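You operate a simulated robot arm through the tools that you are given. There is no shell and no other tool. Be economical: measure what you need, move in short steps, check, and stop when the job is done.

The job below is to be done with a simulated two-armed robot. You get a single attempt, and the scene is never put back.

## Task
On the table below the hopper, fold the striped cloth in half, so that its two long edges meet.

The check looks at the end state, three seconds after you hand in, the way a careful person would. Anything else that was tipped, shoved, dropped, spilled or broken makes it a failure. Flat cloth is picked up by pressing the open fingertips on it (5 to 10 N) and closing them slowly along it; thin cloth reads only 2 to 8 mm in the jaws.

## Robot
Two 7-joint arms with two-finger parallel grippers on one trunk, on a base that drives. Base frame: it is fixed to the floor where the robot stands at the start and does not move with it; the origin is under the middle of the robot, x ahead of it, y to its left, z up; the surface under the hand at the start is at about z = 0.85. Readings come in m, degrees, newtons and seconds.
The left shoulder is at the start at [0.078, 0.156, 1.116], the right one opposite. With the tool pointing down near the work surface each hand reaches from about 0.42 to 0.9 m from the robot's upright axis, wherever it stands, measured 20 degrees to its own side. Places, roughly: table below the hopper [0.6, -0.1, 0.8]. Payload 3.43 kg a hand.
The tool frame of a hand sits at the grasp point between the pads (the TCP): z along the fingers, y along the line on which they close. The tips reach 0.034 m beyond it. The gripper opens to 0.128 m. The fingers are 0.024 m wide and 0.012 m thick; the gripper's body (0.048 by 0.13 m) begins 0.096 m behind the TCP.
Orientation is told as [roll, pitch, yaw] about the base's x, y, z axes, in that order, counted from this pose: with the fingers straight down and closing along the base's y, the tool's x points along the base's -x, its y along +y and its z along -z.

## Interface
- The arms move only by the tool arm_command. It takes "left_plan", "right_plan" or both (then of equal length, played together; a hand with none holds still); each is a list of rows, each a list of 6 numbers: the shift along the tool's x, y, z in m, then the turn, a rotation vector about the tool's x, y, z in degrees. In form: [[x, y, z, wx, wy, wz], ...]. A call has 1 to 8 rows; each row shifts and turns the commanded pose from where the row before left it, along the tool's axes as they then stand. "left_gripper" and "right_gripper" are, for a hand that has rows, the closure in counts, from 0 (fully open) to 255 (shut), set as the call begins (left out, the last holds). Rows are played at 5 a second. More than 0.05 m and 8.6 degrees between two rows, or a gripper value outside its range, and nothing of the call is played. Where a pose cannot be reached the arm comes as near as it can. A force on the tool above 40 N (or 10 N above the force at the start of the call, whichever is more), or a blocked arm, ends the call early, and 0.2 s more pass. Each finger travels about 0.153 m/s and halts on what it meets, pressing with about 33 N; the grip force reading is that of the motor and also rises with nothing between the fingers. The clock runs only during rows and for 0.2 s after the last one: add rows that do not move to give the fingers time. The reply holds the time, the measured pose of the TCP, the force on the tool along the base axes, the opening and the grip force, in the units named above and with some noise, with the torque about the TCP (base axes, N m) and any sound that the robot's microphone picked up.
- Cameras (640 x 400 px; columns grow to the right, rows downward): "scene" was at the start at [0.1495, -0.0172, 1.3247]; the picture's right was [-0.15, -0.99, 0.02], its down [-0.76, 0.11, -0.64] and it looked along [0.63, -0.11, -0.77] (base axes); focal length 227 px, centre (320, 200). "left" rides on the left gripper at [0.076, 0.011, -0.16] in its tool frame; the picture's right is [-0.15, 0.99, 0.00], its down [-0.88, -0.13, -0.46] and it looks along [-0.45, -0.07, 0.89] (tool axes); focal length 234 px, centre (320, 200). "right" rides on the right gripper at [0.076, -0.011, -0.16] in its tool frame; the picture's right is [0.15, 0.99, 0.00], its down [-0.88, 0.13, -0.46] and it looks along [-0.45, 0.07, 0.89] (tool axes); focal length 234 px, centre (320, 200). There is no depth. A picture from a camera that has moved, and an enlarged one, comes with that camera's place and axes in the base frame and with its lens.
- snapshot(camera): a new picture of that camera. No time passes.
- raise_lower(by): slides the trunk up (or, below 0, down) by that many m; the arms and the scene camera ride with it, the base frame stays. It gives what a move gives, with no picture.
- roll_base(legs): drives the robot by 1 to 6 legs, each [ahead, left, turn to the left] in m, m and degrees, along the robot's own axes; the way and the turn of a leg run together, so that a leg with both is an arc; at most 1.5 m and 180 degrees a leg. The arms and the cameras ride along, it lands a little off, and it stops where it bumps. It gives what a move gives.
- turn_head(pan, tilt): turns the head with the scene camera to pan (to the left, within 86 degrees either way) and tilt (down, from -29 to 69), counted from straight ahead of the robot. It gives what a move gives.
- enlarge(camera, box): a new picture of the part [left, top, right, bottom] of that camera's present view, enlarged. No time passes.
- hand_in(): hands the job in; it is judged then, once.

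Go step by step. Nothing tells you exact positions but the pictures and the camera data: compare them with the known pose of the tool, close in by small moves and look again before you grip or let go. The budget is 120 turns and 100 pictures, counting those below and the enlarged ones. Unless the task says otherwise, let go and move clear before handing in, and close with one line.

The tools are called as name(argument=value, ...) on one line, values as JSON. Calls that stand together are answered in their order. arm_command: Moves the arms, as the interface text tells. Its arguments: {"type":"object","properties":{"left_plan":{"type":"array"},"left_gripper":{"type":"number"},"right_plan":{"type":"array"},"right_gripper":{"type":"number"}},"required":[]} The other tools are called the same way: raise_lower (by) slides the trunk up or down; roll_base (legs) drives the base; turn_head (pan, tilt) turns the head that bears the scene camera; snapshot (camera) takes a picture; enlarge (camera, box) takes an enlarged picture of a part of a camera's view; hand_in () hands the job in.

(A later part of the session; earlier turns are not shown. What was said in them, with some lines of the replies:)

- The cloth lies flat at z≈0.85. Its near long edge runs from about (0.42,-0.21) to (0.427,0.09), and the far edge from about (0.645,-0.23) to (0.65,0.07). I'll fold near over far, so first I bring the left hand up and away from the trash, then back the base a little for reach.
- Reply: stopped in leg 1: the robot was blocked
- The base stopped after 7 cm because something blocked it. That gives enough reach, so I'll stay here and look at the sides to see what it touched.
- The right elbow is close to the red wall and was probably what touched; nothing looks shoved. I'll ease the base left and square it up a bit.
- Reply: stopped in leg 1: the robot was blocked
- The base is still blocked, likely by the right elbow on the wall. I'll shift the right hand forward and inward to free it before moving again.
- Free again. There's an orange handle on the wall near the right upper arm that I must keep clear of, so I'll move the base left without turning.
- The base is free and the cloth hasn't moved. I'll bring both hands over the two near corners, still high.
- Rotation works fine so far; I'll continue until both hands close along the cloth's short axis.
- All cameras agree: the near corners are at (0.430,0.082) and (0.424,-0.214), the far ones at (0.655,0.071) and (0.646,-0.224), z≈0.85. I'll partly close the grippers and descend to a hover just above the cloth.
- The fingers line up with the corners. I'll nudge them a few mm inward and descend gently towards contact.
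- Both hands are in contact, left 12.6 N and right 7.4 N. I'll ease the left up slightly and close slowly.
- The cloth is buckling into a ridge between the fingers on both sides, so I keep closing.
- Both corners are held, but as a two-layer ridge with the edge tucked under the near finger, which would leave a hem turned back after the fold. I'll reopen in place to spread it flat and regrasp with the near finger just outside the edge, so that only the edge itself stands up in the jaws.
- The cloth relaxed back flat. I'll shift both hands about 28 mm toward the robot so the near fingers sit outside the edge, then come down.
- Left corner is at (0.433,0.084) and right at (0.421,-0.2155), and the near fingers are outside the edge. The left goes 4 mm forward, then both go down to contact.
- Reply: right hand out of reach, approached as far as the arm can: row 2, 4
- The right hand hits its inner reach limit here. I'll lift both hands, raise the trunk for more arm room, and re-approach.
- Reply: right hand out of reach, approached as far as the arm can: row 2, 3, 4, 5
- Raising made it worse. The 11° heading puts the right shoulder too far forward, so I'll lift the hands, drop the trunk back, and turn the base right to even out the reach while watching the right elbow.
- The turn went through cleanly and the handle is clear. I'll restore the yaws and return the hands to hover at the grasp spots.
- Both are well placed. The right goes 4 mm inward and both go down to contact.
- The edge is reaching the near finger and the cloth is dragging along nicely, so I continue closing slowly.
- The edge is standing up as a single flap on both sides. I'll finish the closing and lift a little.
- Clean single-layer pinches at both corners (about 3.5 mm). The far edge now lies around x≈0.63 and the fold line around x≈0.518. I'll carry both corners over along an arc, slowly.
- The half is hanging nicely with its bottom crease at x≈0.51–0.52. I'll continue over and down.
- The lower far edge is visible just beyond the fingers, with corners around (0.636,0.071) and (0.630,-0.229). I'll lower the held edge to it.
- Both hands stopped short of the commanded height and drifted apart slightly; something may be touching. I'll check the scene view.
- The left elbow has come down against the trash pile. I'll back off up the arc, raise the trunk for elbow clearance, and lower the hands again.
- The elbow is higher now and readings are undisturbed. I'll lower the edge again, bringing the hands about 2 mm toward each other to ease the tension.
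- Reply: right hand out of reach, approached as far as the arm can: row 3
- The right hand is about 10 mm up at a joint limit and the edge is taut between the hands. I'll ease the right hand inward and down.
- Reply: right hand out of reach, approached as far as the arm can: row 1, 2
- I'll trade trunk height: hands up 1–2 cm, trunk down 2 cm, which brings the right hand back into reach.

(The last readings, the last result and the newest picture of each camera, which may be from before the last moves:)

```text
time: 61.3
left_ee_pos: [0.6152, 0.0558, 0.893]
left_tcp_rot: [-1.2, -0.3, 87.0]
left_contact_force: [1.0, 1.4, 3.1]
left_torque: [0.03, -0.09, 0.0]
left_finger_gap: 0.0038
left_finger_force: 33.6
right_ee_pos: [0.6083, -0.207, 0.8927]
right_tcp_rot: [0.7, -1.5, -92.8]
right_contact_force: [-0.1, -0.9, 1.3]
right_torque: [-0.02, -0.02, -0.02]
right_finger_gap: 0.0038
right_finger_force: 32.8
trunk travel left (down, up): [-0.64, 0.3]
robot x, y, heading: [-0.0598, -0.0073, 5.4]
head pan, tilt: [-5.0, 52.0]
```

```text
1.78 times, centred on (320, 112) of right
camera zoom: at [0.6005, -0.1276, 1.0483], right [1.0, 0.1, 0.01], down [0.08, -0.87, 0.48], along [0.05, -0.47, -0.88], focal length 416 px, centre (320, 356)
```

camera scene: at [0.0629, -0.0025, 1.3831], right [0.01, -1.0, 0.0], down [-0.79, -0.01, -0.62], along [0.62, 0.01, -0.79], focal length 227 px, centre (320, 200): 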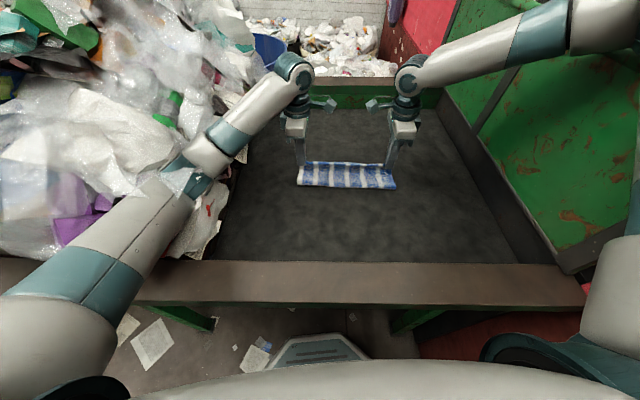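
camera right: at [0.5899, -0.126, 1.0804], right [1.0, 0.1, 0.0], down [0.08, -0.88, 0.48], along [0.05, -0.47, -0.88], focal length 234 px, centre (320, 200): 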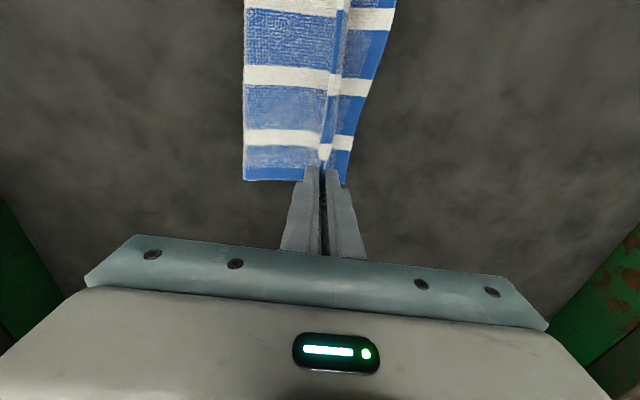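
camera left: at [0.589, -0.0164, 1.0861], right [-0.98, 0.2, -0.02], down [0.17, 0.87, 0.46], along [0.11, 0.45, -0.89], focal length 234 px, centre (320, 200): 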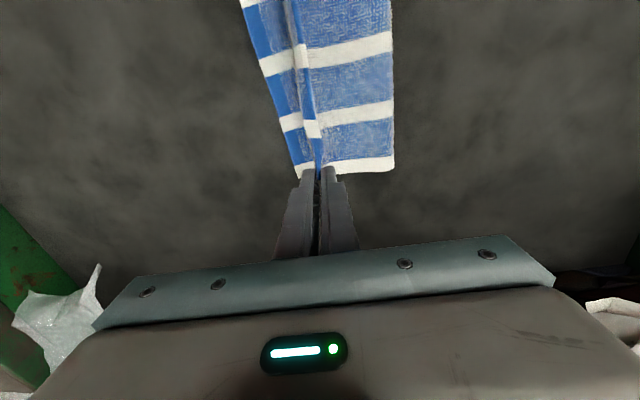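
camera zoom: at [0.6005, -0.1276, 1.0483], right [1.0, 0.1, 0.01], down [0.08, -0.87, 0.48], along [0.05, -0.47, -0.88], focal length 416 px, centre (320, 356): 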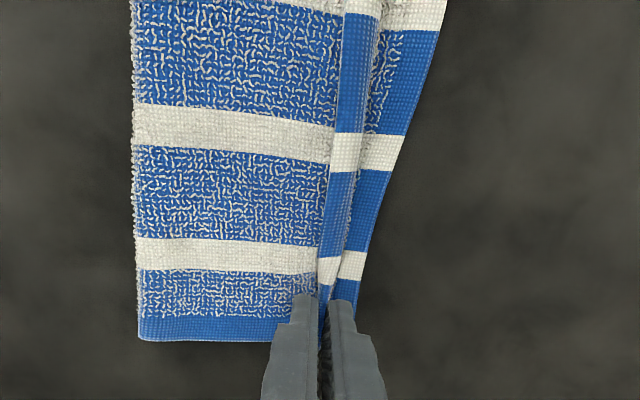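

The stripes line up. I'll release slowly and lift straight up.

arm_command(left_plan=[[0, 0, -0.001, 0, 0, 0], [0, 0, 0, 0, 0, 0]], right_plan=[[0, 0, -0.001, 0, 0, 0], [0, 0, 0, 0, 0, 0]], left_gripper=235, right_gripper=235)

arm_command(left_plan=[[0, 0, 0, 0, 0, 0], [0, 0, 0, 0, 0, 0], [0, 0, -0.015, 0, 0, 0], [0, 0, -0.02, 0, 0, 0], [0, 0, -0.03, 0, 0, 0], [0, 0, 0, 0, 0, 0]], right_plan=[[0, 0, 0, 0, 0, 0], [0, 0, 0, 0, 0, 0], [0, 0, -0.015, 0, 0, 0], [0, 0, -0.02, 0, 0, 0], [0, 0, -0.03, 0, 0, 0], [0, 0, 0, 0, 0, 0]], left_gripper=200, right_gripper=200)

snapshot(camera="left")

snapshot(camera="right")

enlarge(camera="scene", box=[220, 110, 420, 235])

```text
time: 61.9
left_ee_pos: [0.6157, 0.056, 0.8925]
left_tcp_rot: [-1.1, -0.3, 86.9]
left_contact_force: [-1.2, 0.1, 1.8]
left_torque: [0.01, 0.02, 0.01]
left_finger_gap: 0.0101
left_finger_force: 0.6
right_ee_pos: [0.6098, -0.2071, 0.8919]
right_tcp_rot: [0.5, -1.3, -92.8]
right_contact_force: [1.9, 0.0, 0.8]
right_torque: [0.0, -0.02, 0.0]
right_finger_gap: 0.0093
right_finger_force: 0.1
trunk travel left (down, up): [-0.64, 0.3]
robot x, y, heading: [-0.0596, -0.0094, 5.9]
head pan, tilt: [-5.0, 52.0]
```

```text
time: 63.3
left_ee_pos: [0.6143, 0.0554, 0.9556]
left_tcp_rot: [-0.8, -0.3, 87.0]
left_contact_force: [0.4, 0.8, 0.4]
left_torque: [-0.02, 0.02, 0.0]
left_finger_gap: 0.0276
left_finger_force: 0.0
right_ee_pos: [0.6098, -0.2066, 0.9569]
right_tcp_rot: [0.4, -1.3, -92.8]
right_contact_force: [-0.7, 0.7, -0.1]
right_torque: [0.0, 0.01, 0.01]
right_finger_gap: 0.0278
right_finger_force: 0.0
trunk travel left (down, up): [-0.64, 0.3]
robot x, y, heading: [-0.0624, -0.0093, 5.8]
head pan, tilt: [-5.0, 52.0]
```

```text
49 pictures are left
camera left: at [0.5955, -0.0201, 1.1148], right [-0.98, 0.2, -0.02], down [0.17, 0.87, 0.46], along [0.11, 0.45, -0.89], focal length 234 px, centre (320, 200)
```

left: 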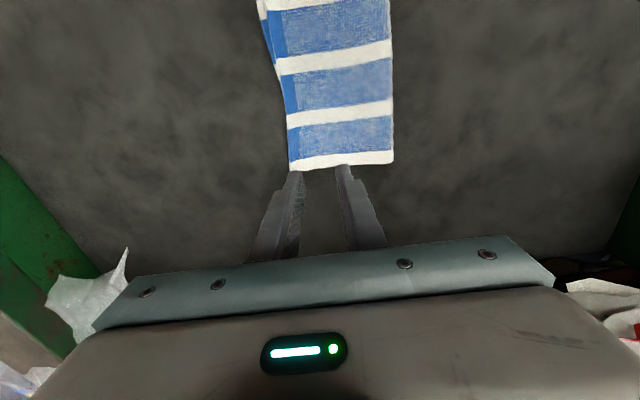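

```text
48 pictures are left
camera right: at [0.6012, -0.1275, 1.1142], right [1.0, 0.1, 0.0], down [0.08, -0.87, 0.48], along [0.05, -0.47, -0.88], focal length 234 px, centre (320, 200)
```

right: 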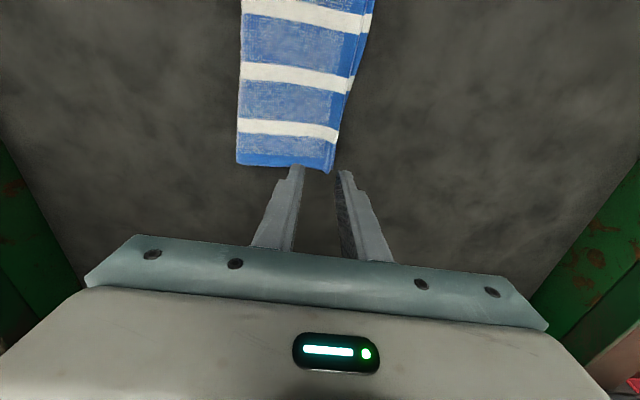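

```text
3.20 times, centred on (320, 172) of scene
camera zoom: at [0.0645, -0.0026, 1.3629], right [0.01, -1.0, 0.0], down [-0.79, -0.01, -0.61], along [0.61, 0.01, -0.79], focal length 727 px, centre (320, 288)
```

zoom: 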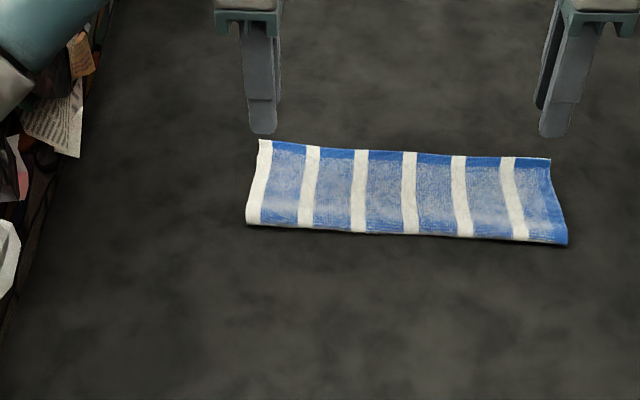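

The flap fell flat onto the far edge. I'll raise the hands clear and check the edges close up.

arm_command(left_plan=[[0, 0, -0.04, 0, 0, 0], [0, 0, -0.04, 0, 0, 0], [0, 0, -0.04, 0, 0, 0], [0, 0, 0, 0, 0, 0]], right_plan=[[0, 0, -0.04, 0, 0, 0], [0, 0, -0.04, 0, 0, 0], [0, 0, -0.04, 0, 0, 0], [0, 0, 0, 0, 0, 0]])

enlarge(camera="left", box=[200, 0, 440, 225])

enlarge(camera="right", box=[200, 0, 440, 225])

enlarge(camera="scene", box=[260, 130, 420, 230])

```text
time: 64.3
left_ee_pos: [0.6092, 0.0552, 1.081]
left_tcp_rot: [-1.0, -0.4, 86.9]
left_contact_force: [-0.4, -0.2, -0.5]
left_torque: [0.0, 0.01, 0.0]
left_finger_gap: 0.0276
left_finger_force: 0.0
right_ee_pos: [0.6073, -0.2018, 1.0784]
right_tcp_rot: [0.5, -1.3, -92.9]
right_contact_force: [-0.5, 0.5, -0.3]
right_torque: [0.02, 0.01, 0.0]
right_finger_gap: 0.0275
right_finger_force: 0.0
trunk travel left (down, up): [-0.64, 0.3]
robot x, y, heading: [-0.0607, -0.009, 5.8]
head pan, tilt: [-5.0, 52.0]
```

```text
1.78 times, centred on (320, 112) of left
camera zoom: at [0.5901, -0.0207, 1.2389], right [-0.98, 0.2, -0.02], down [0.17, 0.87, 0.46], along [0.11, 0.45, -0.89], focal length 416 px, centre (320, 356)
```

zoom: 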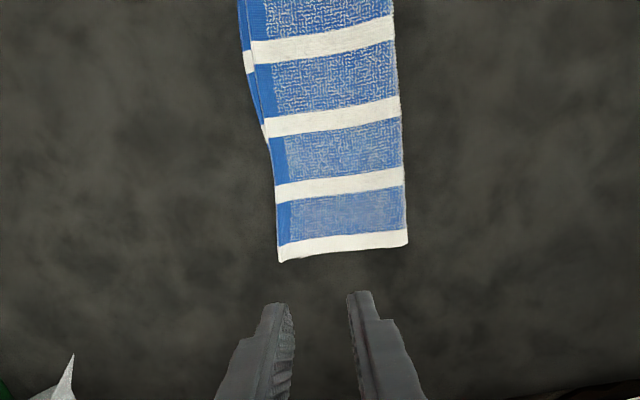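

```text
1.78 times, centred on (320, 112) of right
camera zoom: at [0.5991, -0.1219, 1.2343], right [1.0, 0.1, 0.0], down [0.08, -0.87, 0.48], along [0.05, -0.47, -0.88], focal length 416 px, centre (320, 356)
```

zoom: 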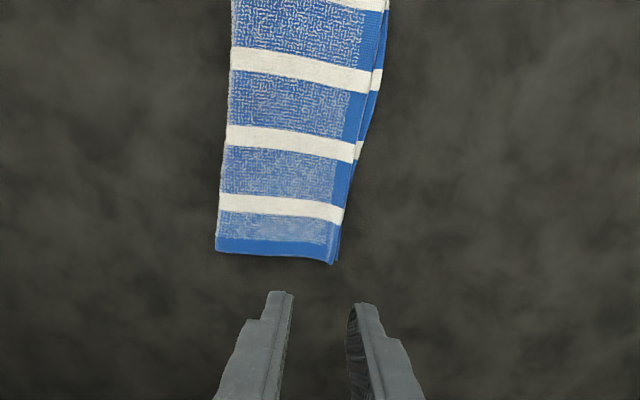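

```text
4.00 times, centred on (340, 180) of scene
camera zoom: at [0.0645, -0.0026, 1.3629], right [0.01, -1.0, 0.0], down [-0.79, -0.01, -0.61], along [0.61, 0.01, -0.79], focal length 909 px, centre (240, 280)
```

zoom: 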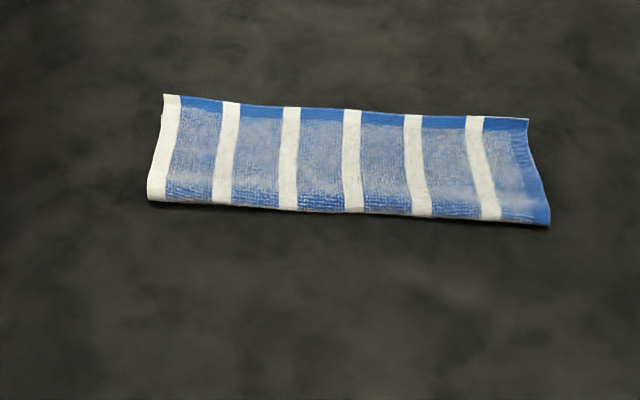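

The long edges meet: corners within a few mm, at most about 1 cm in the middle. I'll do a last overall look to confirm nothing else was disturbed.

snapshot(camera="scene")

```text
43 pictures are left
camera scene: at [0.0645, -0.0026, 1.3629], right [0.01, -1.0, 0.0], down [-0.79, -0.01, -0.61], along [0.61, 0.01, -0.79], focal length 227 px, centre (320, 200)
```

scene: 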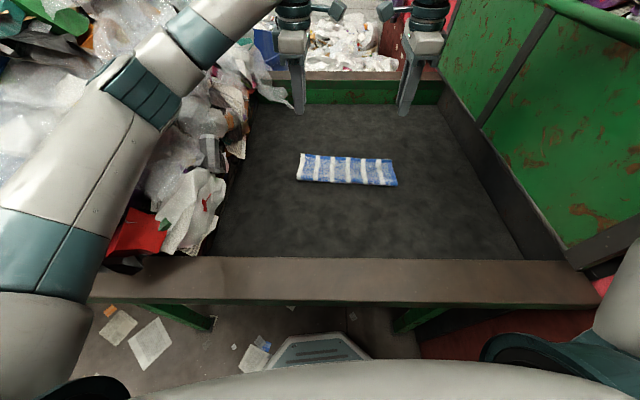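

The cloth is folded, the hands are clear, and the parts of the trash pile in view look the same as before. Handing in.

hand_in()

```text
The job is handed in.
```

The striped cloth is folded in half with its long edges together: the corners match within a few mm, and the lower layer shows by up to about 1 cm mid-edge. On the way the base bumped something once, probably the right elbow on the side wall, and the left elbow briefly pressed on the trash pile, but I saw nothing shifted in the pictures.
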